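You operate a simulated robot arm through the tools that you are given. There is no shell and no other tool. Be economical: measure what you need, move in short steps, check, and stop when the job is done.

You are at the controls of a simulated robot arm. One attempt, no reset.

TASK
Brush the dirty patch off the drum in the holder.
Fine: drum in the done tray; lock the latch first, free it after; brush back in its place. Set down upright: round brush. What is to be rubbed or washed off counts as gone when no trace of it is left.

It is judged by the outcome, as a careful person would: the job done as asked, and still so three seconds after it is handed in. It fails if anything else is knocked over, pushed out of place, dropped, spilled or broken.

THE ROBOT
A 7-joint arm with a two-finger parallel gripper, fixed in place. Base frame: the origin is at the foot of the arm, x ahead of it, y to its left, z up; the work surface is at about z = 0.78. Lengths are in m, angles in degrees, forces in N, time in s.
With the tool pointing down near the work surface it reaches from about 0.22 to 0.68 m from the base axis. Its first joint turns from -66.0 to 66.0 degrees. Payload 2.4 kg.
The tool frame sits at the grasp point between the pads (the TCP): z along the fingers, y along the line on which they close. The tips reach 0.03 m beyond it. Largest opening 0.094 m; finger width 0.028, thickness 0.01; the body of the gripper, 0.05 by 0.096 m, starts 0.055 m behind the TCP.
Orientation is that of the tool frame in the base frame, as a unit quaternion [w, x, y, z]. With the fingers straight down and closing along the base's y, the tool's x points along the base's -x, its y along +y and its z along -z.

THE INTERFACE
- The arm moves only by the tool play_rows. Its argument "commands" is a list of rows, each an object of numbers (a shift or turn left out is 0, a gripper value left out holds the last): "x", "y", "z": the shift along the tool's x, y, z in units of 20 mm (1.0 is 20 mm); "rx", "ry", "rz": the turn, a rotation vector about the tool's x, y, z in units of 8 degrees (1.0 is 8 degrees). In form: [{"x": .., "y": .., "z": .., "rx": .., "ry": .., "rz": ..}, ...]. A call has 1 to 20 rows; each row shifts and turns the commanded pose from where the row before left it, along the tool's axes as they then stand. "hand" is the opening, from 0 (shut) to 1 (fully open), set as the call begins (left out, the last holds). A call with a number of a shift or a turn outside -1 to 1 is refused whole. Each row takes 0.2 s and may step no farther than 0.05 m and 8.6 degrees from the row before; otherwise, or with a gripper value out of range, the whole call is refused. Where a pose cannot be reached the arm comes as near as it can. A force on the tool above 90 N (or 10 N above the force at the start of the call, whichever is more), or a blocked arm, ends the call early, and 0.2 s more pass. Each finger travels about 0.153 m/s and halts on what it meets, pressing with about 27 N; the grip force reading is that of the motor and also rises with nothing between the fingers. The clock runs only during rows and for 0.2 s after the last one: add rows that do not move to give the fingers time. The reply holds the time, the measured pose of the TCP, the force on the tool along the base axes, the opening and the grip force, in the units named above and with some noise, with the torque about the TCP (base axes, N m) and any sound that the robot's microphone picked up, and new pictures: "pictures" is both (left out), scene, wrist or none.
- Cameras (640 x 400 px; columns grow to the right, rows downward): "scene" is fixed at [0.0356, 0.4746, 1.4458]; the picture's right is [-0.76, -0.66, 0.00], its down [-0.38, 0.44, -0.82] and it looks along [0.53, -0.62, -0.58] (base axes); focal length 318 px, centre (320, 200). "wrist" rides on the gripper at [0.076, 0.014, -0.102] in the tool frame; the picture's right is [-0.18, 0.98, 0.00], its down [-0.75, -0.14, -0.64] and it looks along [-0.63, -0.12, 0.77] (tool axes); focal length 243 px, centre (320, 200). There is no depth. A picture from a camera that has moved, and an enlarged one, comes with that camera's place and axes in the base frame and with its lens.
- close_up(camera, box): a new picture of the part [left, top, right, bottom] of that camera's present view, enlarged. The clock stands still meanwhile.
- finish_job(): hands the job in; it is judged then, once.

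Go step by step. Nothing tells you positions but the pictures and the camera data: compare them with the known pose of the tool, close in by small moves and look again before you grip or let go. The budget is 120 turns and 200 pictures, counting those below and the enlarged ones. Unless the task says otherwise, let go and move clear before handing in, and close with one line.

The tools are called after "Emit:" by a JSON object that holds its "api" and its "payload". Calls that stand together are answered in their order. play_rows: Moves the arm, as the interface text tells. Its arguments: {"type":"object","properties":{"commands":{"type":"array","items":{"type":"object","properties":{"x":{"type":"number"},"y":{"type":"number"},"z":{"type":"number"},"rx":{"type":"number"},"ry":{"type":"number"},"rz":{"type":"number"}}}},"hand":{"type":"number"},"pictures":{"type":"string","enum":["both","scene","wrist","none"]}},"required":["commands"]} The other tools are called the same way: close_up (camera, box) takes an enlarged picture of a part of a camera's view; finish_job () hands the job in.

At the start:

```text
clock: 0.0
tool_pos: [0.322, 0.0103, 1.0898]
orientation: [0.0, 0.0, 1.0, -0.001]
ft_force: [0.0, 0.2, 0.1]
torque: [0.0, -0.01, 0.03]
grip_width: 0.0941
finger_force: 0.1
```

scene: 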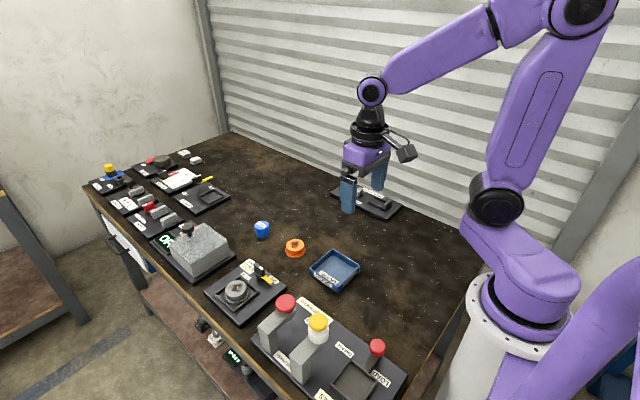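
wrist: 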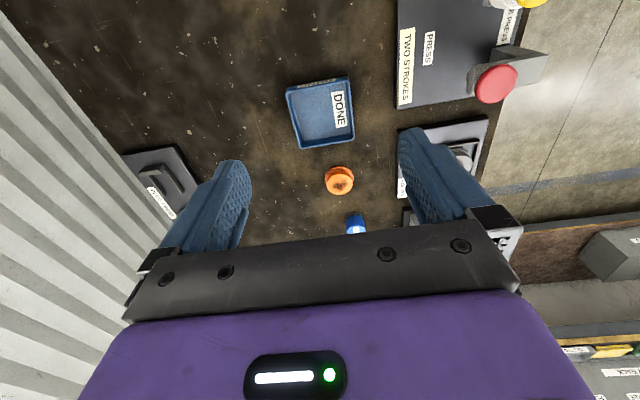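

I see a table with several fixtures; I need to identify the drum, the holder with the latch, the brush and the done tray. I take enlarged pictures first.

Emit:
{"api": "close_up", "payload": {"camera": "scene", "box": [190, 210, 370, 330]}}

Emit:
{"api": "close_up", "payload": {"camera": "scene", "box": [80, 140, 240, 240]}}

Emit:
{"api": "close_up", "payload": {"camera": "scene", "box": [310, 160, 420, 230]}}

Emit:
{"api": "close_up", "payload": {"camera": "scene", "box": [240, 280, 420, 400]}}

```text
3.33 times, centred on (280, 270) of scene
camera zoom: at [0.0356, 0.4746, 1.4458], right [-0.76, -0.66, 0.0], down [-0.38, 0.44, -0.82], along [0.53, -0.62, -0.58], focal length 1062 px, centre (453, -33)
```

zoom: 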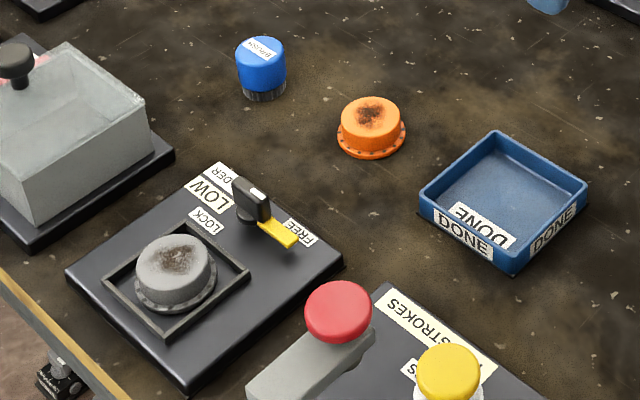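

```text
4.00 times, centred on (160, 190) of scene
camera zoom: at [0.0356, 0.4746, 1.4458], right [-0.76, -0.66, 0.0], down [-0.38, 0.44, -0.82], along [0.53, -0.62, -0.58], focal length 1274 px, centre (960, 240)
```

zoom: 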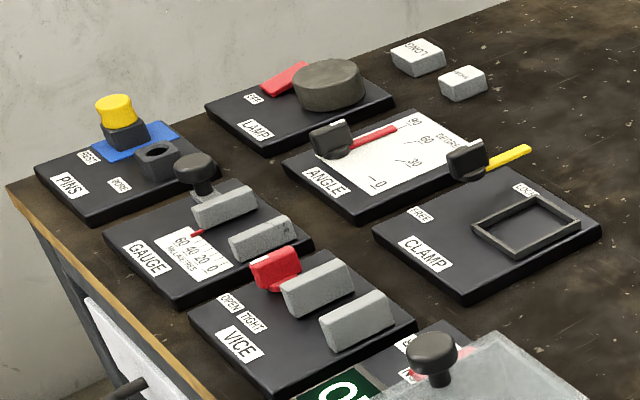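

```text
5.71 times, centred on (365, 195) of scene
camera zoom: at [0.0356, 0.4746, 1.4458], right [-0.76, -0.66, 0.0], down [-0.38, 0.44, -0.82], along [0.53, -0.62, -0.58], focal length 1820 px, centre (63, 229)
```

zoom: 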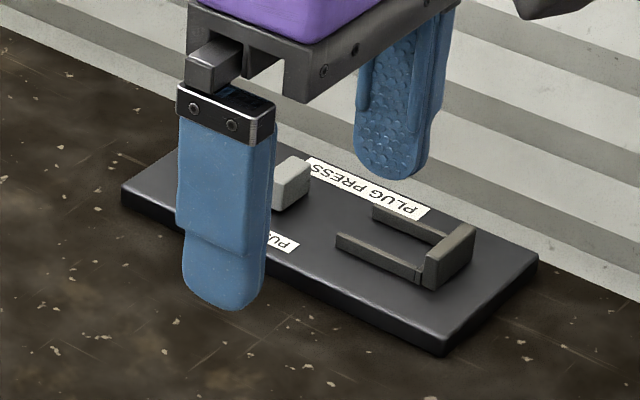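

```text
3.33 times, centred on (330, 340) of scene
camera zoom: at [0.0356, 0.4746, 1.4458], right [-0.76, -0.66, 0.0], down [-0.38, 0.44, -0.82], along [0.53, -0.62, -0.58], focal length 1062 px, centre (287, -267)
```

zoom: 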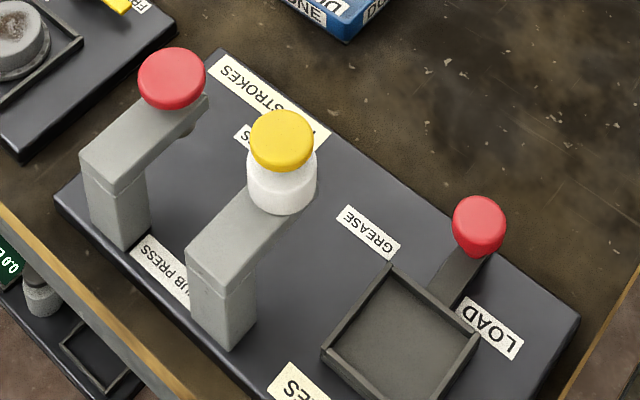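

The drum is in the LOW HOLDER plate at about (0.51, 0.22), with the latch pointing at FREE. The brush is at about (0.65, 0.03) and the done tray at about (0.39, 0.0). I move the wrist camera over the holder for a better look.

Emit:
{"api": "play_rows", "payload": {"commands": [{"x": -0.8, "y": 1}, {"x": -0.8, "y": 1}, {"x": -0.8, "y": 1}, {"x": -0.8, "y": 1}, {"x": -0.8, "y": 1}, {"x": -0.8, "y": 1}, {"x": -0.8, "y": 1}, {"x": -0.8, "y": 1}, {"x": -0.8, "y": 0.5}]}}

```text
clock: 2.0
tool_pos: [0.4668, 0.1801, 1.0903]
orientation: [0.0, 0.0, 1.0, -0.001]
ft_force: [0.0, -0.1, 0.3]
torque: [-0.02, -0.01, 0.0]
grip_width: 0.0941
finger_force: 0.0
camera wrist: at [0.3894, 0.1943, 1.1925], right [0.18, 0.98, 0.0], down [0.75, -0.14, 0.64], along [0.63, -0.12, -0.77], focal length 243 px, centre (320, 200)
```

scene: 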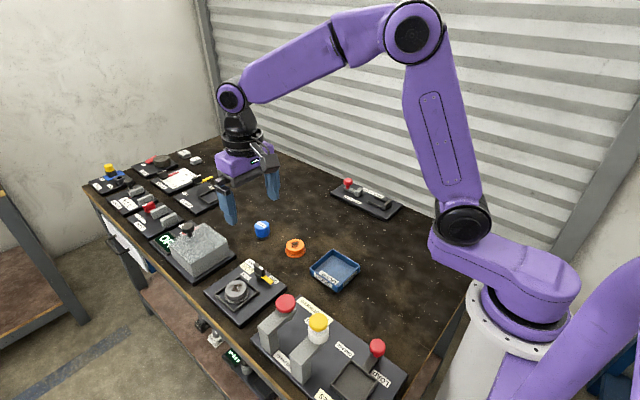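
wrist: 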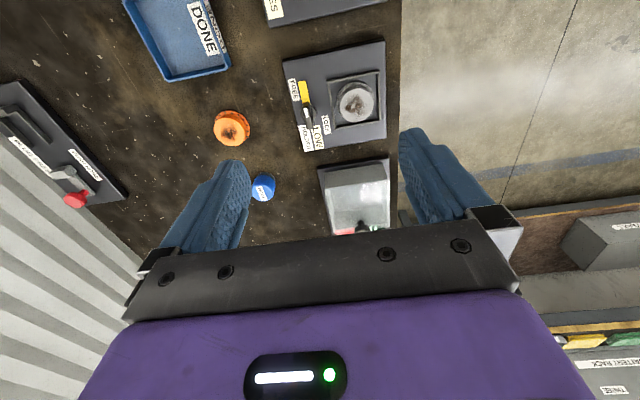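

The wrist view confirms the drum near (0.515, 0.224). I enlarge the holder and brush.

Emit:
{"api": "close_up", "payload": {"camera": "wrist", "box": [270, 30, 400, 160]}}

Emit:
{"api": "close_up", "payload": {"camera": "wrist", "box": [200, 90, 300, 210]}}

Emit:
{"api": "close_up", "payload": {"camera": "scene", "box": [200, 250, 290, 330]}}

Emit:
{"api": "close_up", "payload": {"camera": "scene", "box": [240, 210, 320, 265]}}

```text
3.08 times, centred on (335, 95) of wrist
camera zoom: at [0.3894, 0.1943, 1.1925], right [0.18, 0.98, 0.0], down [0.75, -0.14, 0.64], along [0.63, -0.12, -0.77], focal length 746 px, centre (274, 523)
```

zoom: 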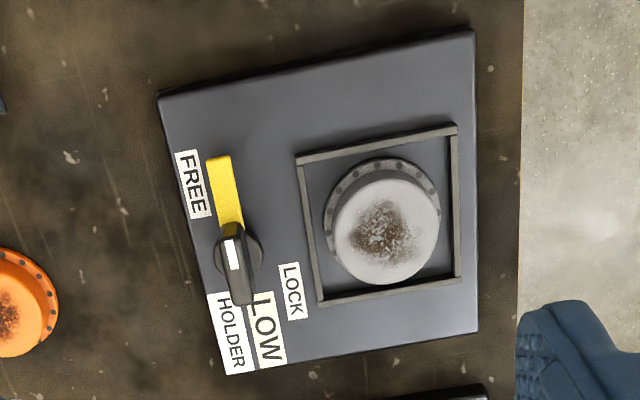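

```text
3.33 times, centred on (250, 150) of wrist
camera zoom: at [0.3894, 0.1943, 1.1925], right [0.18, 0.98, 0.0], down [0.75, -0.14, 0.64], along [0.63, -0.12, -0.77], focal length 809 px, centre (553, 367)
```

zoom: 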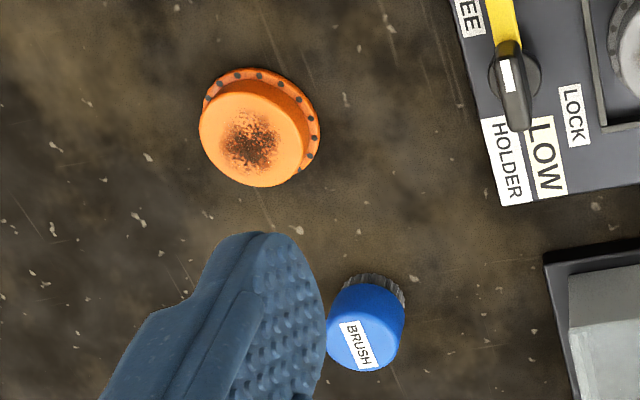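

```text
5.00 times, centred on (245, 290) of scene
camera zoom: at [0.0356, 0.4746, 1.4458], right [-0.76, -0.66, 0.0], down [-0.38, 0.44, -0.82], along [0.53, -0.62, -0.58], focal length 1592 px, centre (695, -250)
```

zoom: 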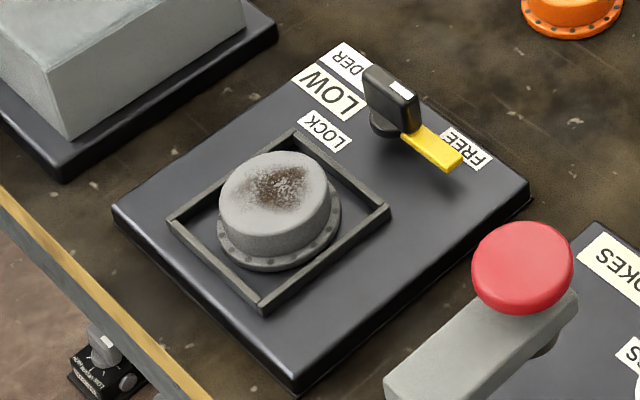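

```text
7.27 times, centred on (280, 238) of scene
camera zoom: at [0.0356, 0.4746, 1.4458], right [-0.76, -0.66, 0.0], down [-0.38, 0.44, -0.82], along [0.53, -0.62, -0.58], focal length 2316 px, centre (611, -73)
```

zoom: 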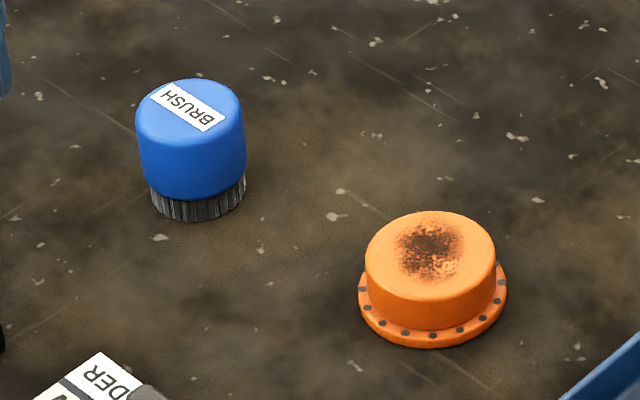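

The latch bar knob is at about (0.525, 0.147), aligned along x; locking is a clockwise turn (seen from above) towards LOCK and the drum. I move above the knob with the fingers partly open.

Emit:
{"api": "play_rows", "payload": {"commands": [{"x": -0.29, "y": -0.165, "z": 1}, {"x": -0.29, "y": -0.165, "z": 1}, {"x": -0.29, "y": -0.165, "z": 1}, {"x": -0.29, "y": -0.165, "z": 1}, {"x": -0.29, "y": -0.165, "z": 1}, {"x": -0.29, "y": -0.165, "z": 1}, {"x": -0.29, "y": -0.165, "z": 1}, {"x": -0.29, "y": -0.165, "z": 1}, {"x": -0.29, "y": -0.165, "z": 1}, {"x": -0.29, "y": -0.165, "z": 0.75}], "hand": 0.43}}

Emit:
{"api": "close_up", "payload": {"camera": "scene", "box": [200, 230, 310, 320]}}

```text
clock: 4.2
tool_pos: [0.5247, 0.1465, 0.8953]
orientation: [0.0, 0.0, 1.0, 0.0]
ft_force: [-1.0, -1.0, -0.3]
torque: [0.0, -0.03, 0.0]
grip_width: 0.0405
finger_force: 0.1
camera wrist: at [0.448, 0.1609, 0.9973], right [0.18, 0.98, 0.0], down [0.75, -0.14, 0.64], along [0.63, -0.12, -0.77], focal length 243 px, centre (320, 200)
```

scene: 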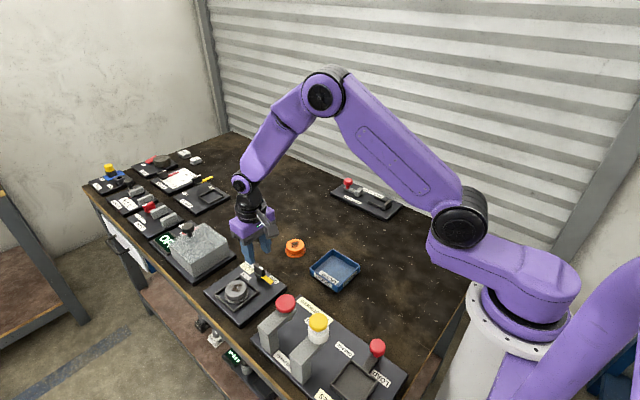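
wrist: 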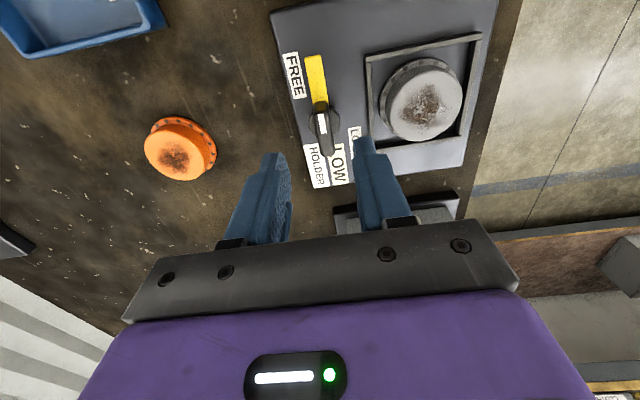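

```text
4.44 times, centred on (255, 275) of scene
camera zoom: at [0.0356, 0.4746, 1.4458], right [-0.76, -0.66, 0.0], down [-0.38, 0.44, -0.82], along [0.53, -0.62, -0.58], focal length 1415 px, centre (609, -133)
```

zoom: 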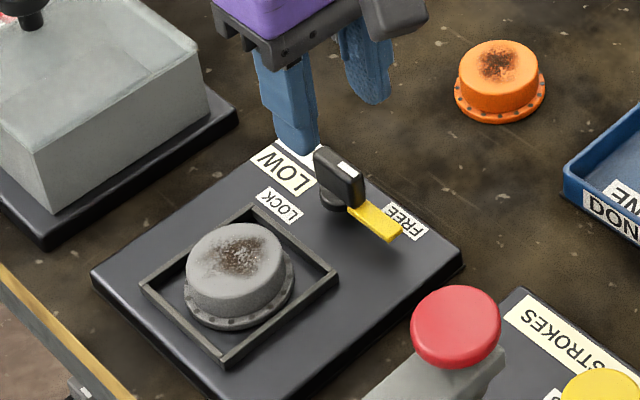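

The knob estimate still agrees at (0.525, 0.148). I lower the fingers around it.

Emit:
{"api": "play_rows", "payload": {"commands": [{"z": 0.8, "y": 0.05}, {"z": 0.8}, {"z": 0.7}, {"z": 0.5}, {}]}}

Emit:
{"api": "close_up", "payload": {"camera": "wrist", "box": [220, 0, 480, 240]}}

Emit:
{"api": "close_up", "payload": {"camera": "scene", "box": [200, 230, 310, 320]}}

```text
clock: 5.4
tool_pos: [0.5235, 0.1484, 0.8406]
orientation: [0.0, 0.0, 1.0, 0.0]
ft_force: [-0.4, -0.3, 0.1]
torque: [-0.02, 0.02, 0.04]
grip_width: 0.0405
finger_force: 0.1
camera wrist: at [0.4476, 0.1624, 0.942], right [0.18, 0.98, 0.0], down [0.75, -0.14, 0.64], along [0.63, -0.12, -0.77], focal length 243 px, centre (320, 200)
```

scene: 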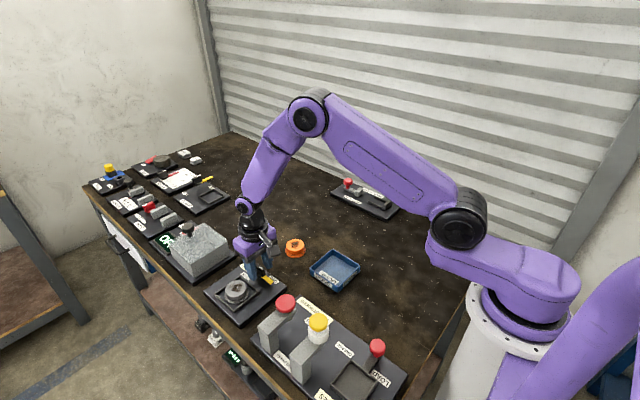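
wrist: 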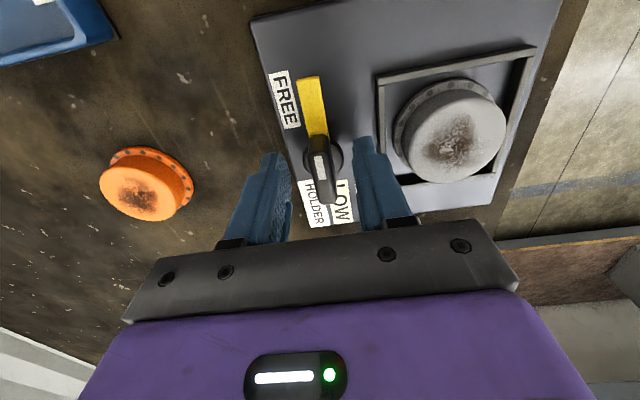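

```text
1.67 times, centred on (350, 120) of wrist
camera zoom: at [0.4476, 0.1624, 0.942], right [0.18, 0.98, 0.0], down [0.75, -0.14, 0.64], along [0.63, -0.12, -0.77], focal length 404 px, centre (270, 333)
```

zoom: 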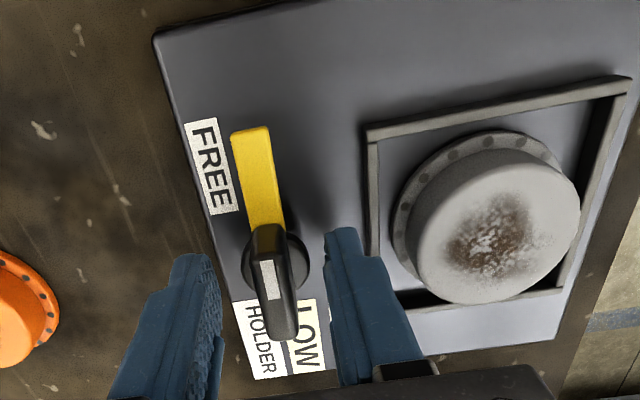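

```text
4.44 times, centred on (255, 275) of scene
camera zoom: at [0.0356, 0.4746, 1.4458], right [-0.76, -0.66, 0.0], down [-0.38, 0.44, -0.82], along [0.53, -0.62, -0.58], focal length 1415 px, centre (609, -133)
```

zoom: 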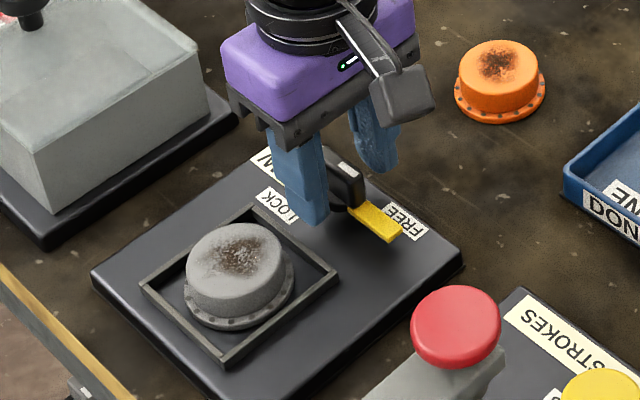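

The bar sits between the fingers. I nudge 4 mm forward, lower slightly and close.

Emit:
{"api": "play_rows", "payload": {"commands": [{"x": -0.2, "y": 0.05, "z": 0.2}, {}], "pictures": "none"}}

Emit:
{"api": "play_rows", "payload": {"commands": [{}, {}, {}], "hand": 0.0, "pictures": "wrist"}}

```text
clock: 6.0
tool_pos: [0.5277, 0.149, 0.8351]
orientation: [0.0, -0.001, 1.0, 0.0]
ft_force: [0.0, 0.7, -0.5]
torque: [-0.02, -0.01, 0.04]
grip_width: 0.0404
finger_force: 0.1
```

```text
clock: 6.8
tool_pos: [0.5279, 0.1498, 0.8353]
orientation: [0.0, -0.001, 1.0, -0.001]
ft_force: [2.4, 9.0, -0.1]
torque: [0.01, 0.08, -0.06]
grip_width: 0.0162
finger_force: 27.2
camera wrist: at [0.4512, 0.1642, 0.9377], right [0.18, 0.98, 0.0], down [0.75, -0.14, 0.64], along [0.63, -0.12, -0.77], focal length 243 px, centre (320, 200)
```

wrist: 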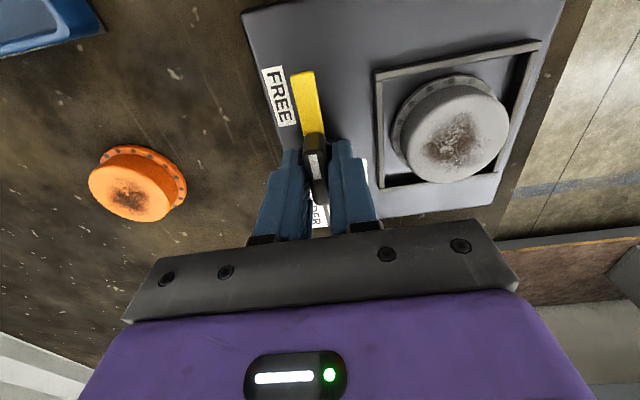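

Gripped (16 mm bar). I begin turning clockwise a little and check the response.

Emit:
{"api": "play_rows", "payload": {"commands": [{"y": 0.05, "rz": 0.8}, {"rz": 0.8}, {"rz": 0.8}, {"rz": 0.8}], "pictures": "wrist"}}

```text
clock: 7.8
tool_pos: [0.5277, 0.1489, 0.8358]
orientation: [-0.001, 0.223, 0.975, -0.001]
ft_force: [-3.1, -3.7, 4.1]
torque: [-0.32, -0.48, 0.03]
grip_width: 0.0164
finger_force: 26.8
camera wrist: at [0.465, 0.1949, 0.9378], right [0.59, 0.81, 0.0], down [0.62, -0.45, 0.64], along [0.52, -0.38, -0.77], focal length 243 px, centre (320, 200)
```

wrist: 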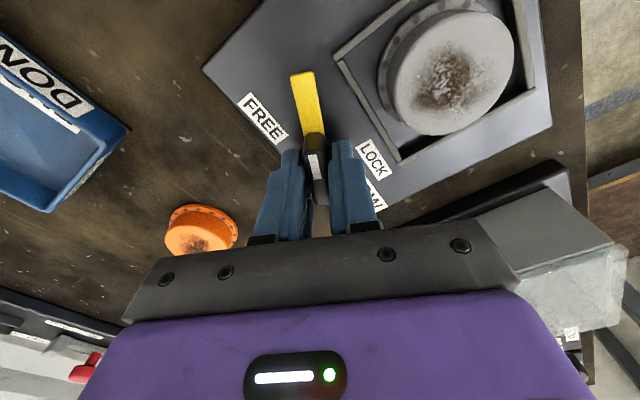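

The latch follows freely. I continue to about 77°.

Emit:
{"api": "play_rows", "payload": {"commands": [{"rz": 0.8}, {"rz": 0.8}, {"rz": 0.8}, {"rz": 0.8}, {"rz": 0.8}, {"rz": 0.8}, {"rz": 0.8}, {"rz": 0.8}]}}

```text
clock: 9.6
tool_pos: [0.5245, 0.1477, 0.8346]
orientation: [-0.003, 0.622, 0.783, -0.004]
ft_force: [-17.9, -24.2, 15.2]
torque: [-0.03, 0.06, 0.06]
grip_width: 0.0163
finger_force: 26.9
camera wrist: at [0.5227, 0.2259, 0.9361], right [1.0, 0.04, -0.01], down [0.04, -0.76, 0.64], along [0.02, -0.64, -0.77], focal length 243 px, centre (320, 200)
```

scene: 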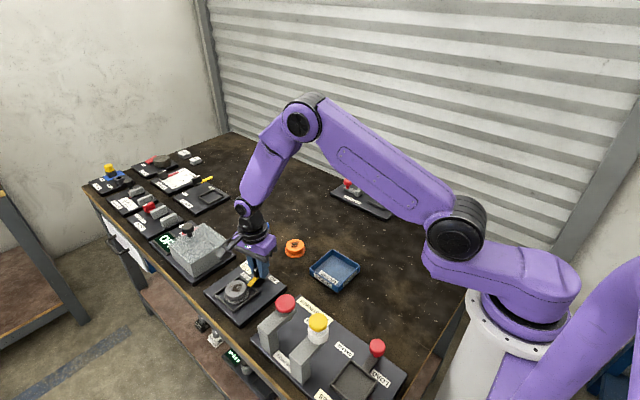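
wrist: 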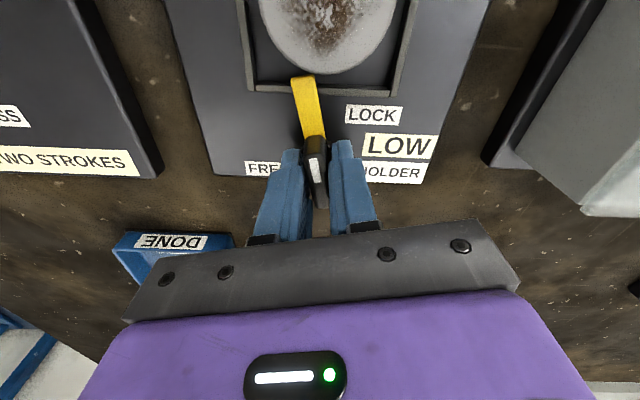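

The pointer is nearly at the drum frame. I relieve the side force and turn the remaining bit.

Emit:
{"api": "play_rows", "payload": {"commands": [{"x": -0.06, "y": -0.17}, {"rz": 0.6}, {"rz": 0.6}, {"rz": 0.5}, {}]}}

Emit:
{"api": "close_up", "payload": {"camera": "scene", "box": [200, 230, 310, 320]}}

```text
clock: 10.8
tool_pos: [0.5251, 0.1487, 0.8345]
orientation: [0.0, 0.709, 0.705, 0.0]
ft_force: [0.6, -7.4, -15.6]
torque: [-0.33, -0.04, 0.22]
grip_width: 0.0163
finger_force: 27.3
camera wrist: at [0.5391, 0.2247, 0.9364], right [0.98, -0.19, 0.0], down [-0.15, -0.75, 0.64], along [-0.12, -0.63, -0.77], focal length 243 px, centre (320, 200)
```

scene: 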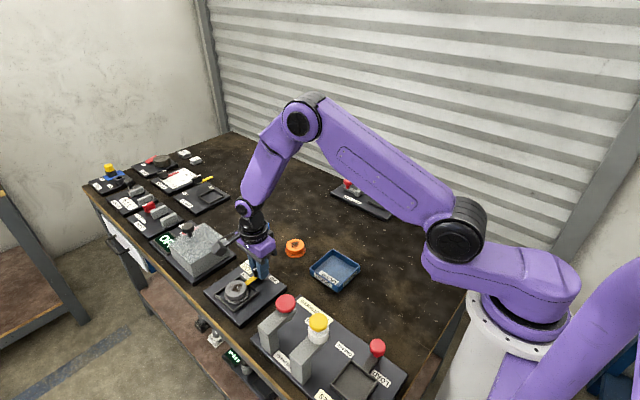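
wrist: 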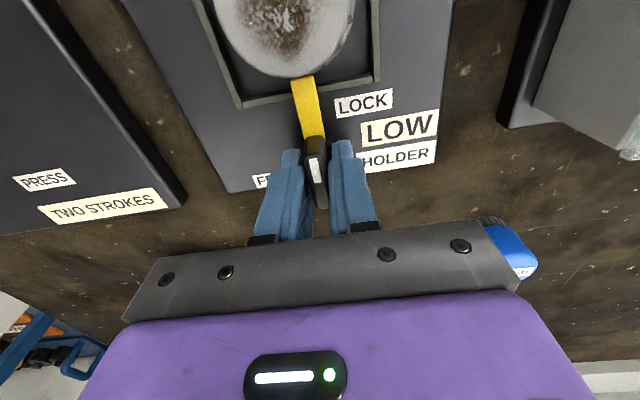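

```text
4.44 times, centred on (255, 275) of scene
camera zoom: at [0.0358, 0.4745, 1.4458], right [-0.76, -0.66, 0.0], down [-0.38, 0.44, -0.82], along [0.53, -0.62, -0.58], focal length 1415 px, centre (609, -133)
```

zoom: 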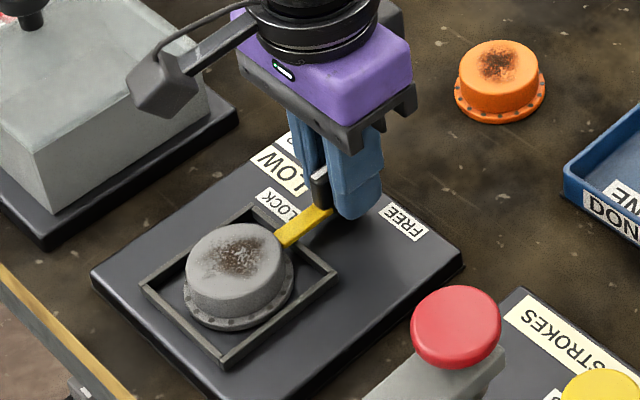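

The pointer now reaches over the frame to the drum. I probe a little further for the stop.

Emit:
{"api": "play_rows", "payload": {"commands": [{"rz": 0.4}, {}], "pictures": "none"}}

Emit:
{"api": "play_rows", "payload": {"commands": [{"rz": 0.4}, {}], "pictures": "none"}}

```text
clock: 11.4
tool_pos: [0.523, 0.1499, 0.8346]
orientation: [0.0, 0.728, 0.685, 0.0]
ft_force: [-5.9, -1.9, -14.8]
torque: [0.13, 0.01, 0.74]
grip_width: 0.0174
finger_force: 27.0
```

```text
clock: 12.0
tool_pos: [0.5252, 0.1487, 0.8346]
orientation: [0.0, 0.748, 0.664, -0.001]
ft_force: [-8.7, -0.4, -18.0]
torque: [-0.42, -0.05, 0.75]
grip_width: 0.0187
finger_force: 26.7
```

Torque rises and the fingers splay: the stop is at about 90°, so it is locked. I turn back to 90°, release and rise.

Emit:
{"api": "play_rows", "payload": {"commands": [{"rz": -0.8}, {}], "pictures": "none"}}

Emit:
{"api": "play_rows", "payload": {"commands": [{}, {}, {}], "hand": 0.45, "pictures": "none"}}

Emit:
{"api": "play_rows", "payload": {"commands": [{"z": -0.5}, {"z": -0.8}, {"z": -0.8}, {"z": -0.8}, {"z": -0.8}, {"z": -0.8}]}}

Emit:
{"api": "close_up", "payload": {"camera": "scene", "box": [200, 230, 310, 320]}}

```text
clock: 12.6
tool_pos: [0.5247, 0.1493, 0.8357]
orientation: [0.0, 0.71, 0.705, 0.0]
ft_force: [-6.5, -0.2, -14.2]
torque: [-0.02, -0.02, 0.29]
grip_width: 0.0163
finger_force: 27.2
```

```text
clock: 13.4
tool_pos: [0.524, 0.149, 0.8348]
orientation: [0.001, 0.709, 0.705, -0.001]
ft_force: [0.1, -0.2, -0.9]
torque: [-0.01, 0.0, -0.01]
grip_width: 0.0424
finger_force: 0.0
```

```text
clock: 14.8
tool_pos: [0.525, 0.1479, 0.9251]
orientation: [-0.001, 0.71, 0.705, 0.0]
ft_force: [0.3, 0.2, -0.1]
torque: [-0.02, -0.02, -0.02]
grip_width: 0.0423
finger_force: 0.1
camera wrist: at [0.54, 0.2236, 1.0273], right [0.98, -0.19, 0.0], down [-0.15, -0.75, 0.64], along [-0.12, -0.63, -0.77], focal length 243 px, centre (320, 200)
```

scene: 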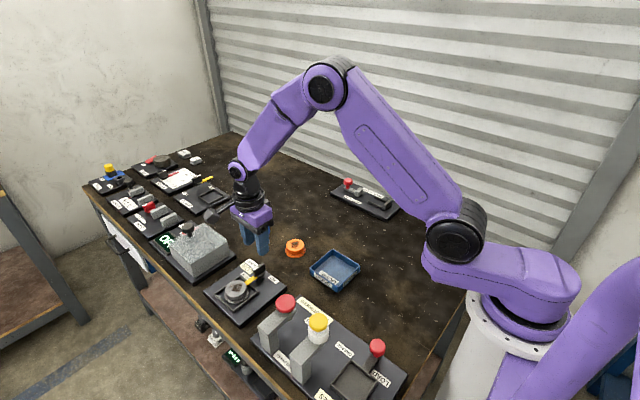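
wrist: 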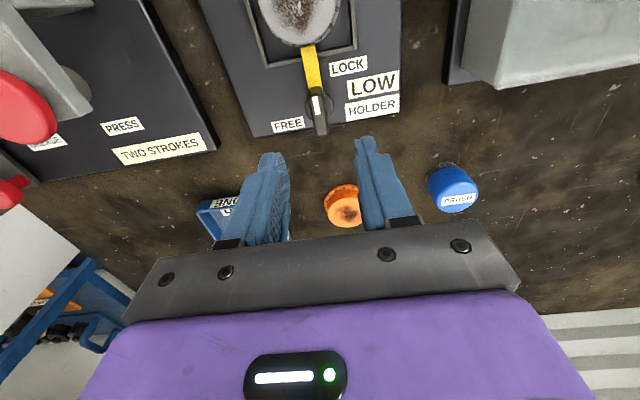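

```text
4.44 times, centred on (255, 275) of scene
camera zoom: at [0.0356, 0.4746, 1.4458], right [-0.76, -0.66, 0.0], down [-0.38, 0.44, -0.82], along [0.53, -0.62, -0.58], focal length 1415 px, centre (609, -133)
```

zoom: 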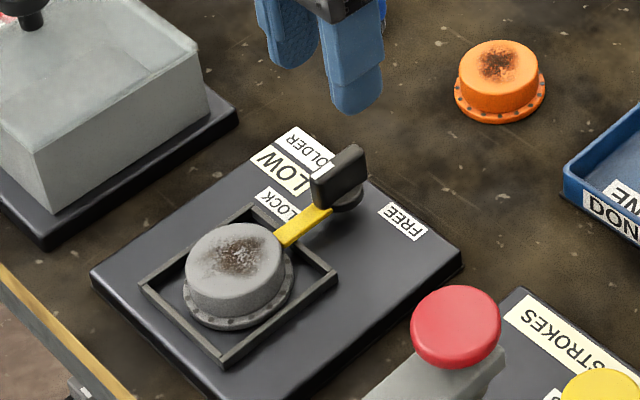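

The latch is locked. Next I go over to the brush at about (0.65, 0.03), keeping this orientation.

Emit:
{"api": "play_rows", "payload": {"commands": [{"x": -0.744, "y": 0.78}, {"x": -0.744, "y": 0.78}, {"x": -0.744, "y": 0.78}, {"x": -0.744, "y": 0.78}, {"x": -0.744, "y": 0.78}, {"x": -0.744, "y": 0.78}, {"x": -0.744, "y": 0.78}, {"x": -0.744, "y": 0.78}, {}], "hand": 0.8}}

Emit:
{"api": "close_up", "payload": {"camera": "scene", "box": [220, 180, 310, 250]}}

```text
clock: 16.8
tool_pos: [0.6481, 0.0285, 0.9252]
orientation: [0.0, 0.709, 0.705, 0.0]
ft_force: [-0.2, -0.1, 0.4]
torque: [0.01, -0.01, -0.02]
grip_width: 0.0751
finger_force: 0.0
camera wrist: at [0.6628, 0.1043, 1.0277], right [0.98, -0.19, 0.0], down [-0.15, -0.75, 0.64], along [-0.12, -0.63, -0.77], focal length 243 px, centre (320, 200)
```

scene: 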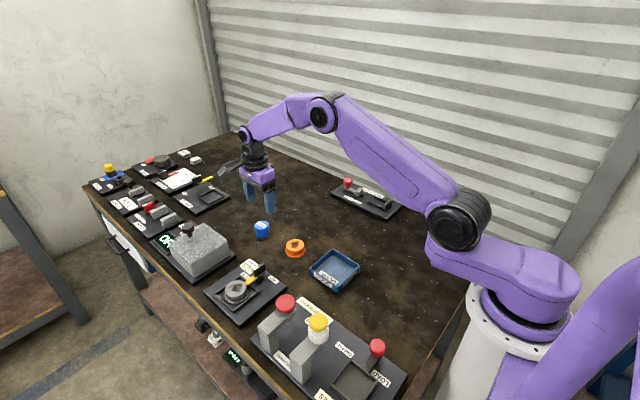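
wrist: 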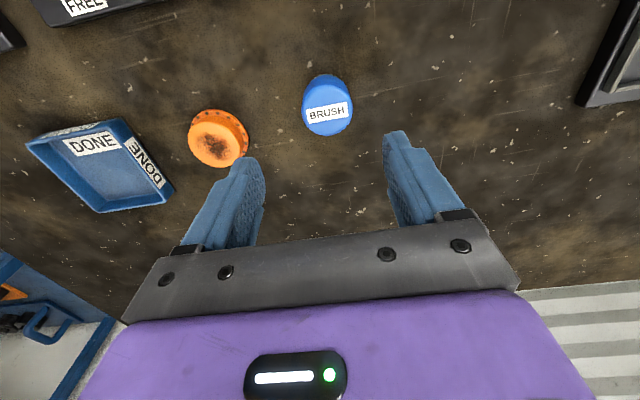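

```text
5.71 times, centred on (265, 215) of scene
camera zoom: at [0.0356, 0.4746, 1.4458], right [-0.76, -0.66, 0.0], down [-0.38, 0.44, -0.82], along [0.53, -0.62, -0.58], focal length 1820 px, centre (634, 114)
```

zoom: 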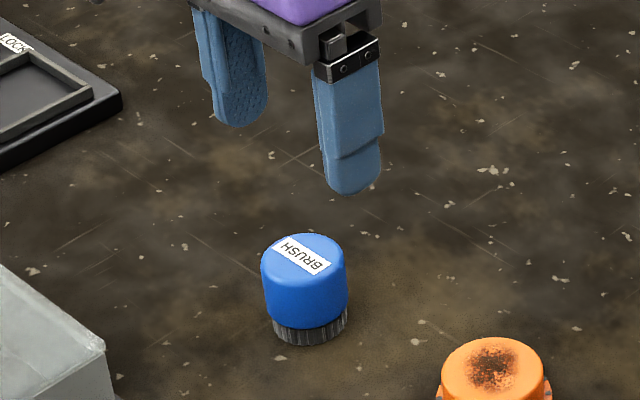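

Brush centre is about (0.653, 0.031). I correct slightly, descend to just above it and look again.

Emit:
{"api": "play_rows", "payload": {"commands": [{"x": 0.1, "y": 0.22, "z": 0.7}, {"z": 0.7}, {"z": 0.7}, {"z": 0.5}, {}], "pictures": "wrist"}}

Emit:
{"api": "close_up", "payload": {"camera": "scene", "box": [220, 180, 310, 250]}}

```text
clock: 18.0
tool_pos: [0.6528, 0.0291, 0.872]
orientation: [0.0, 0.709, 0.705, 0.0]
ft_force: [-0.8, 0.4, 0.0]
torque: [0.03, 0.0, -0.01]
grip_width: 0.0754
finger_force: 0.0
camera wrist: at [0.667, 0.1058, 0.9742], right [0.98, -0.19, 0.0], down [-0.15, -0.75, 0.64], along [-0.12, -0.63, -0.77], focal length 243 px, centre (320, 200)
```

wrist: 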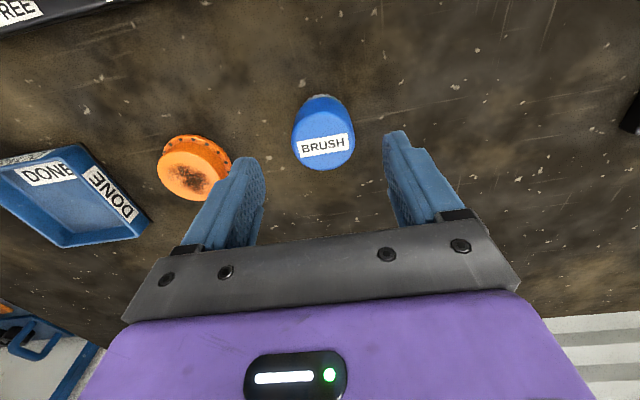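

```text
5.71 times, centred on (265, 215) of scene
camera zoom: at [0.0356, 0.4746, 1.4458], right [-0.76, -0.66, 0.0], down [-0.38, 0.44, -0.82], along [0.53, -0.62, -0.58], focal length 1820 px, centre (634, 114)
```

zoom: 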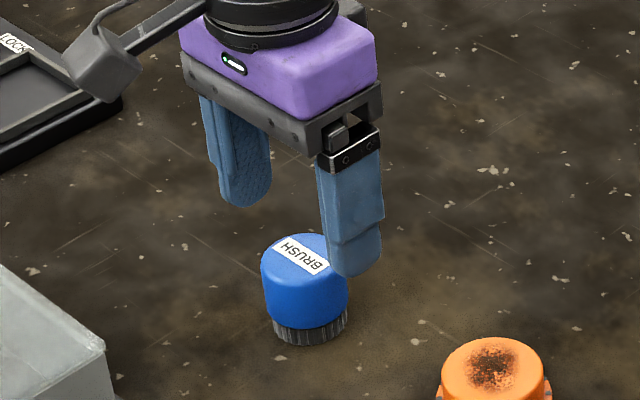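

Centre reads (0.655, 0.034). I shift a few mm and lower around the blue body.

Emit:
{"api": "play_rows", "payload": {"commands": [{"x": 0.2, "y": 0.12, "z": 0.6}, {"z": 0.6}, {"z": 0.6}, {"z": 0.4}, {}], "pictures": "wrist"}}

Emit:
{"api": "close_up", "payload": {"camera": "scene", "box": [220, 190, 300, 250]}}

```text
clock: 19.2
tool_pos: [0.6564, 0.0338, 0.8282]
orientation: [0.0, 0.71, 0.705, 0.0]
ft_force: [0.1, 0.0, 0.6]
torque: [-0.02, -0.04, 0.01]
grip_width: 0.0754
finger_force: 0.1
camera wrist: at [0.6707, 0.1099, 0.9304], right [0.98, -0.19, 0.0], down [-0.15, -0.75, 0.64], along [-0.12, -0.63, -0.77], focal length 243 px, centre (320, 200)
```

wrist: 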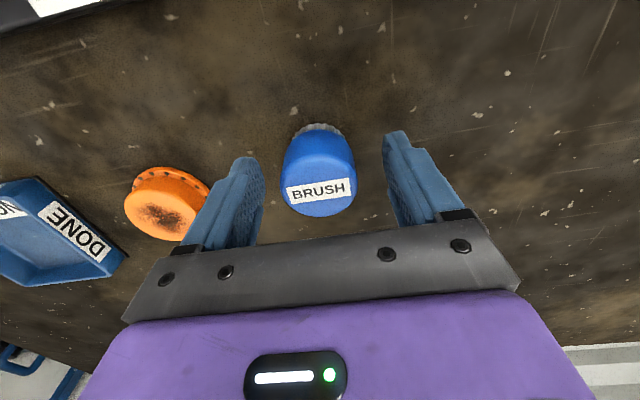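

```text
6.67 times, centred on (260, 220) of scene
camera zoom: at [0.0356, 0.4746, 1.4458], right [-0.76, -0.66, 0.0], down [-0.38, 0.44, -0.82], along [0.53, -0.62, -0.58], focal length 2123 px, centre (720, 67)
```

zoom: 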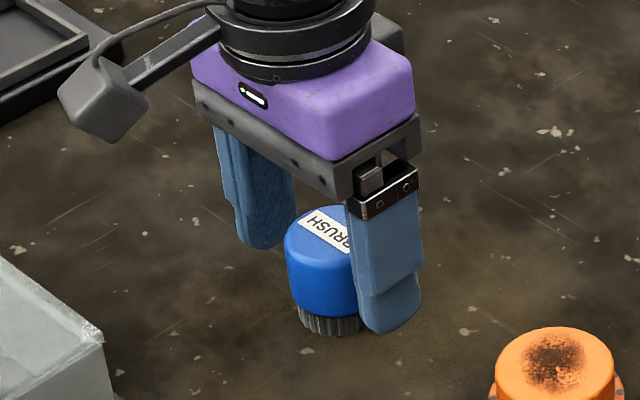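

Centred. I raise 3 mm to keep off the bristles and close.

Emit:
{"api": "play_rows", "payload": {"commands": [{"z": -0.15}, {}], "pictures": "none"}}

Emit:
{"api": "play_rows", "payload": {"commands": [{}, {}, {}], "hand": 0.0, "pictures": "wrist"}}

Emit:
{"api": "close_up", "payload": {"camera": "scene", "box": [220, 190, 300, 250]}}

```text
clock: 19.8
tool_pos: [0.6563, 0.0341, 0.832]
orientation: [0.0, 0.71, 0.705, 0.0]
ft_force: [-0.7, -1.0, -1.0]
torque: [0.02, -0.01, -0.01]
grip_width: 0.0755
finger_force: 0.0
```

```text
clock: 20.6
tool_pos: [0.6558, 0.0339, 0.8326]
orientation: [0.0, 0.71, 0.705, 0.0]
ft_force: [-0.4, 1.1, 0.2]
torque: [-0.01, -0.01, 0.01]
grip_width: 0.0427
finger_force: 26.9
camera wrist: at [0.6705, 0.1102, 0.9345], right [0.98, -0.19, 0.0], down [-0.15, -0.75, 0.64], along [-0.12, -0.63, -0.77], focal length 243 px, centre (320, 200)
```

wrist: 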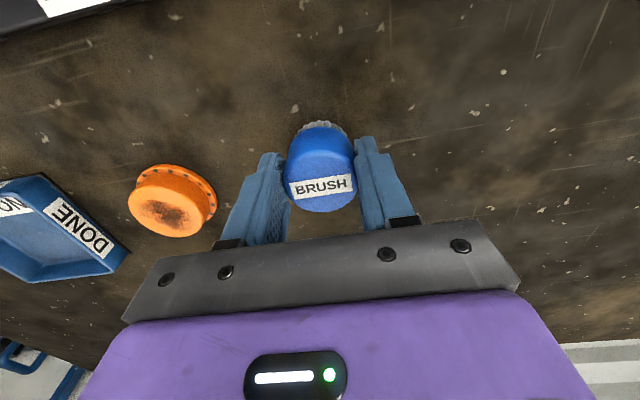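

```text
6.67 times, centred on (260, 220) of scene
camera zoom: at [0.0356, 0.4746, 1.4458], right [-0.76, -0.66, 0.0], down [-0.38, 0.44, -0.82], along [0.53, -0.62, -0.58], focal length 2123 px, centre (720, 67)
```

zoom: 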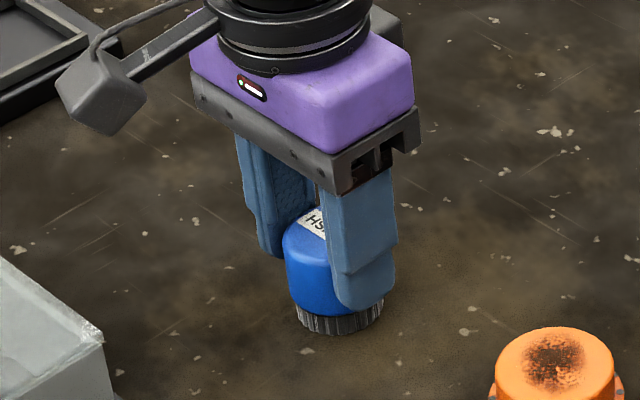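

The brush is held, with its place at TCP (0.656, 0.034, 0.832). I lift it and carry it first back in x, then over the drum at (0.518, 0.223).

Emit:
{"api": "play_rows", "payload": {"commands": [{"z": -0.6}, {"z": -1}, {"z": -1}, {"z": -1}, {"z": -1}, {"z": -0.4}, {"y": -1}, {"y": -1}, {"y": -1}, {"y": -1}, {"y": -1}, {"y": -1}, {"y": -0.9}, {}], "pictures": "none"}}

Emit:
{"api": "play_rows", "payload": {"commands": [{"x": 1}, {"x": 1}, {"x": 1}, {"x": 1}, {"x": 1}, {"x": 1}, {"x": 1}, {"x": 1}, {"x": 1}, {"x": 0.45}, {}]}}

Emit:
{"api": "close_up", "payload": {"camera": "scene", "box": [180, 210, 310, 320]}}

```text
clock: 23.6
tool_pos: [0.5178, 0.0341, 0.9326]
orientation: [-0.001, 0.709, 0.705, 0.0]
ft_force: [0.0, -0.2, -0.2]
torque: [0.01, -0.03, 0.02]
grip_width: 0.0
finger_force: 27.4
```

```text
clock: 26.0
tool_pos: [0.5188, 0.2242, 0.9327]
orientation: [0.0, 0.71, 0.704, 0.0]
ft_force: [-0.2, 0.1, 0.0]
torque: [-0.02, 0.01, 0.0]
grip_width: 0.0002
finger_force: 27.3
camera wrist: at [0.5333, 0.3005, 1.0346], right [0.98, -0.19, 0.0], down [-0.15, -0.75, 0.64], along [-0.12, -0.63, -0.77], focal length 243 px, centre (320, 200)
```

scene: 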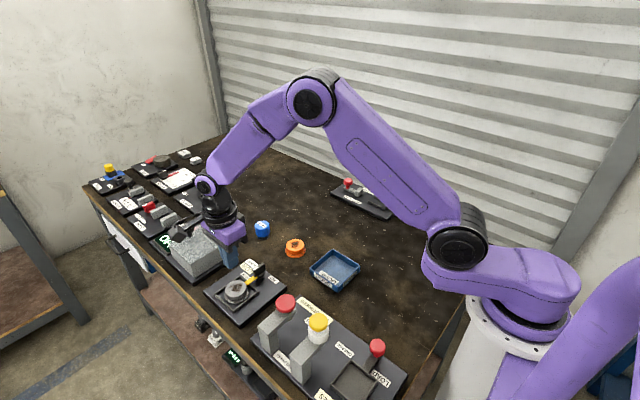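
wrist: 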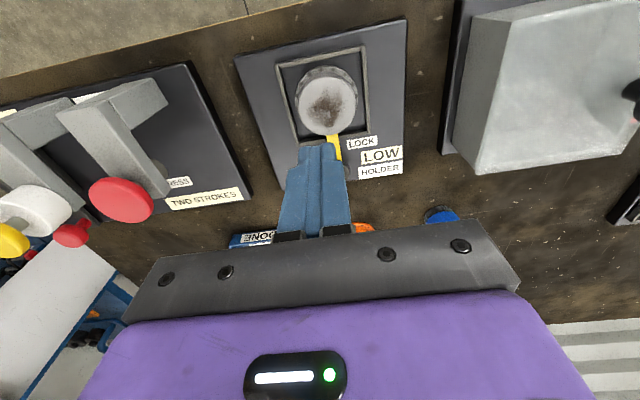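

```text
3.64 times, centred on (245, 265) of scene
camera zoom: at [0.0356, 0.4747, 1.4458], right [-0.76, -0.66, 0.0], down [-0.38, 0.44, -0.82], along [0.53, -0.62, -0.58], focal length 1158 px, centre (593, -36)
```

zoom: 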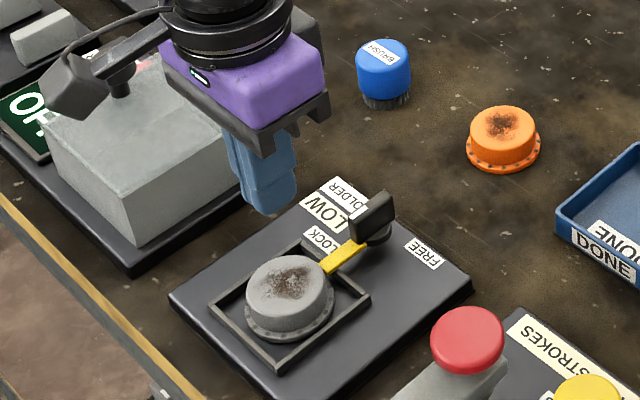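

The brush slipped out during the lift; it seems to still stand near its place. I return above it and look closely.

Emit:
{"api": "close_up", "payload": {"camera": "scene", "box": [240, 210, 320, 265]}}

Emit:
{"api": "play_rows", "payload": {"commands": [{"x": -1}, {"x": -1}, {"x": -1}, {"x": -1}, {"x": -1}, {"x": -1}, {"x": -1}, {"x": -1}, {"x": -1}, {"x": -0.5}, {"y": 1}, {"y": 1}, {"y": 1}, {"y": 1}, {"y": 1}, {"y": 1}, {"y": 0.9}, {}], "hand": 0.8}}

Emit:
{"api": "close_up", "payload": {"camera": "wrist", "box": [240, 40, 420, 180]}}

```text
7.27 times, centred on (280, 238) of scene
camera zoom: at [0.0356, 0.4747, 1.4458], right [-0.76, -0.66, 0.0], down [-0.38, 0.44, -0.82], along [0.53, -0.62, -0.58], focal length 2316 px, centre (611, -73)
```

zoom: 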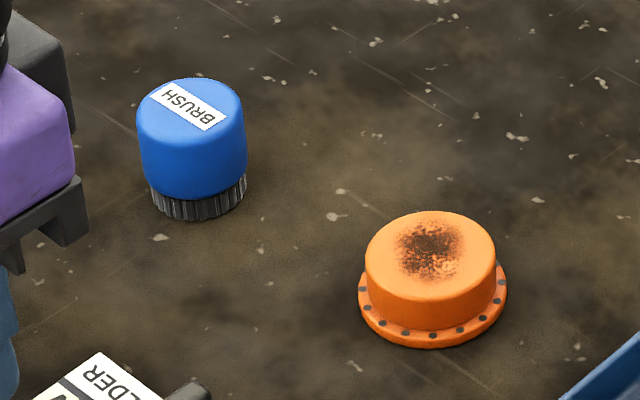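

```text
clock: 29.8
tool_pos: [0.6531, 0.0344, 0.9311]
orientation: [0.0, 0.71, 0.705, 0.001]
ft_force: [0.3, 0.1, 0.3]
torque: [0.0, 0.01, 0.01]
grip_width: 0.0753
finger_force: 0.0
camera wrist: at [0.6681, 0.1099, 1.0325], right [0.98, -0.19, 0.0], down [-0.15, -0.75, 0.64], along [-0.12, -0.63, -0.77], focal length 243 px, centre (320, 200)
```

scene: 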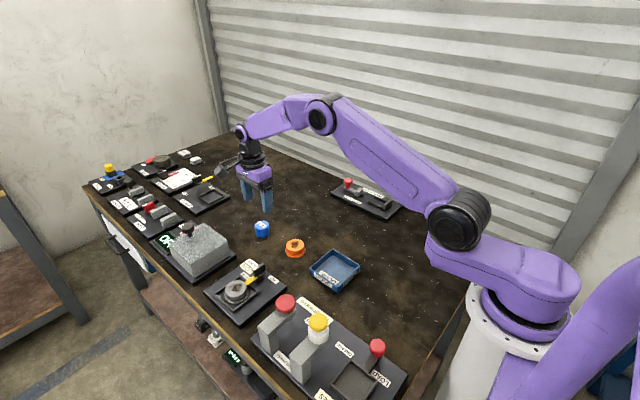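
wrist: 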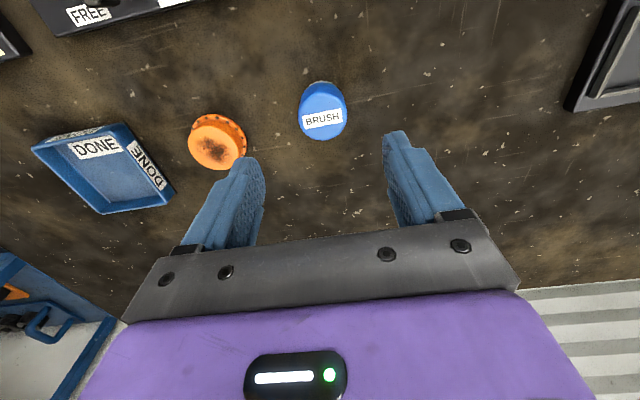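

```text
2.86 times, centred on (330, 110) of wrist
camera zoom: at [0.6681, 0.1099, 1.0325], right [0.98, -0.19, 0.0], down [-0.15, -0.75, 0.64], along [-0.12, -0.63, -0.77], focal length 693 px, centre (291, 457)
```

zoom: 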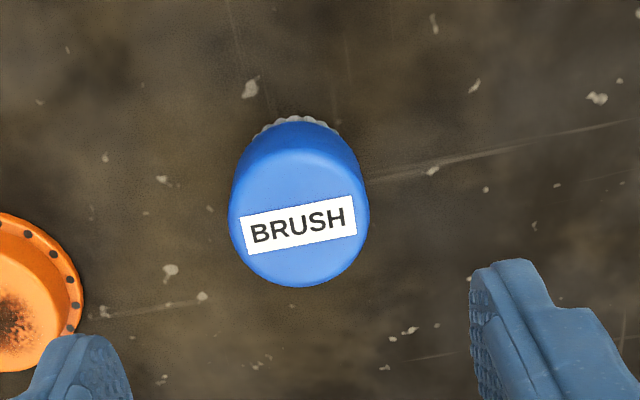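

The brush is undisturbed and upright. I regrip it lower (TCP about 0.815) for a fuller hold and lift slowly.

Emit:
{"api": "play_rows", "payload": {"commands": [{"y": 0.15, "z": 0.8}, {"z": 1}, {"z": 1}, {"z": 1}, {"z": 0.8}, {"z": 0.6}, {"z": 0.5}, {}], "pictures": "wrist"}}

Emit:
{"api": "close_up", "payload": {"camera": "scene", "box": [220, 190, 300, 250]}}

```text
clock: 31.6
tool_pos: [0.6594, 0.0346, 0.8183]
orientation: [-0.001, 0.709, 0.705, 0.0]
ft_force: [0.8, 0.2, 0.2]
torque: [0.02, 0.02, -0.01]
grip_width: 0.0751
finger_force: 0.0
camera wrist: at [0.6719, 0.1105, 0.9207], right [0.98, -0.19, 0.0], down [-0.15, -0.75, 0.64], along [-0.12, -0.63, -0.77], focal length 243 px, centre (320, 200)
```

wrist: 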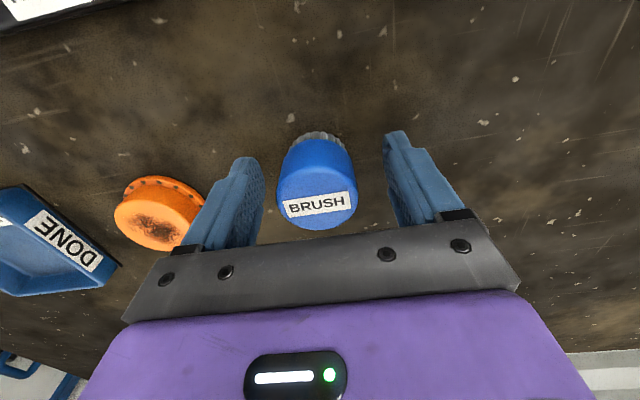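

```text
6.67 times, centred on (260, 220) of scene
camera zoom: at [0.0356, 0.4746, 1.4458], right [-0.76, -0.66, 0.0], down [-0.38, 0.44, -0.82], along [0.53, -0.62, -0.58], focal length 2123 px, centre (720, 67)
```

zoom: 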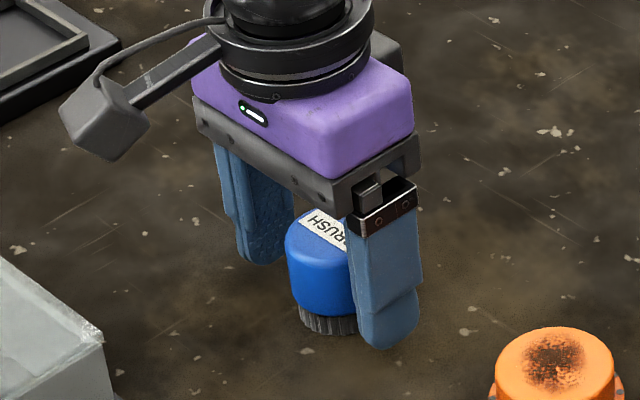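

The brush is centred within 2 mm. I close and then lift in small steps, checking the width.

Emit:
{"api": "play_rows", "payload": {"commands": [{"y": -0.1, "x": -0.05, "z": 0.1}, {}], "pictures": "none"}}

Emit:
{"api": "play_rows", "payload": {"commands": [{}, {}, {}, {}], "hand": 0.0, "pictures": "none"}}

Emit:
{"api": "play_rows", "payload": {"commands": [{"z": -0.2}, {"z": -0.3}, {"z": -0.3}, {}]}}

Emit:
{"api": "close_up", "payload": {"camera": "scene", "box": [220, 190, 300, 250]}}

```text
clock: 32.2
tool_pos: [0.657, 0.033, 0.8165]
orientation: [0.0, 0.71, 0.705, 0.0]
ft_force: [0.4, 0.0, -0.3]
torque: [0.0, 0.0, -0.01]
grip_width: 0.0753
finger_force: 0.0
```

```text
clock: 33.2
tool_pos: [0.656, 0.0335, 0.8175]
orientation: [0.0, 0.71, 0.705, 0.001]
ft_force: [0.5, -0.6, 0.3]
torque: [-0.01, 0.01, 0.03]
grip_width: 0.044
finger_force: 27.3
```

```text
clock: 34.2
tool_pos: [0.6571, 0.032, 0.8333]
orientation: [0.0, 0.709, 0.705, 0.0]
ft_force: [-1.0, -0.3, -1.3]
torque: [0.01, 0.03, 0.02]
grip_width: 0.0441
finger_force: 26.8
camera wrist: at [0.6714, 0.1077, 0.9345], right [0.98, -0.19, 0.0], down [-0.15, -0.75, 0.64], along [-0.12, -0.63, -0.77], focal length 243 px, centre (320, 200)
```

scene: 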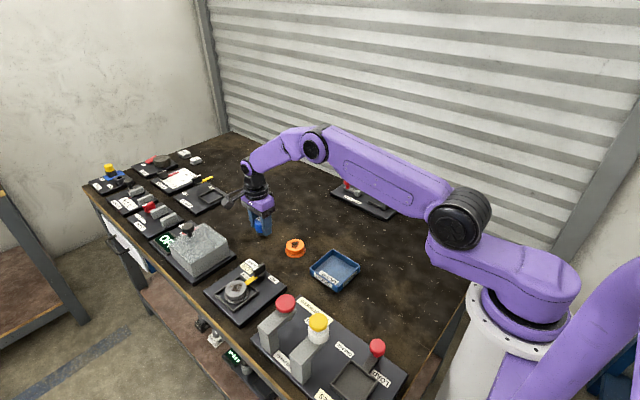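
wrist: 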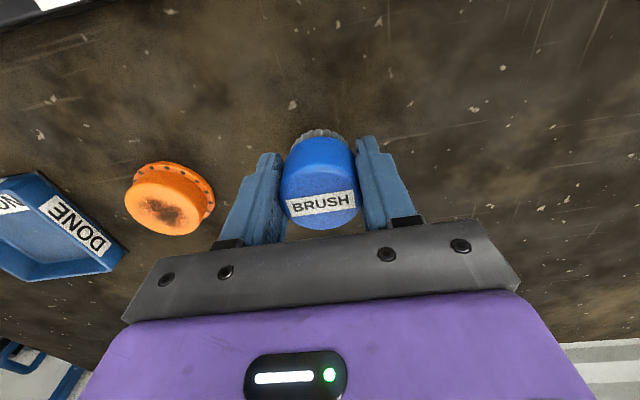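

```text
6.67 times, centred on (260, 220) of scene
camera zoom: at [0.0356, 0.4746, 1.4458], right [-0.76, -0.66, 0.0], down [-0.38, 0.44, -0.82], along [0.53, -0.62, -0.58], focal length 2123 px, centre (720, 67)
```

zoom: 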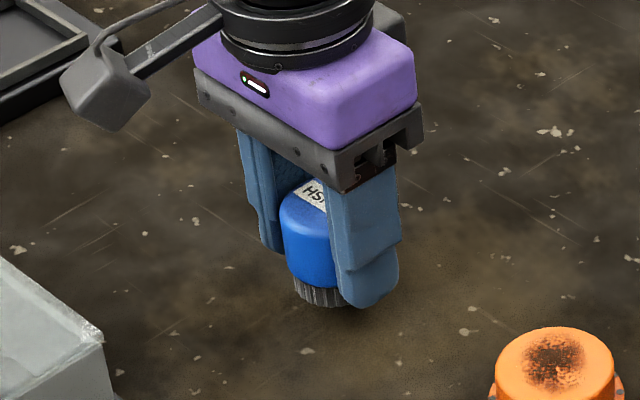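

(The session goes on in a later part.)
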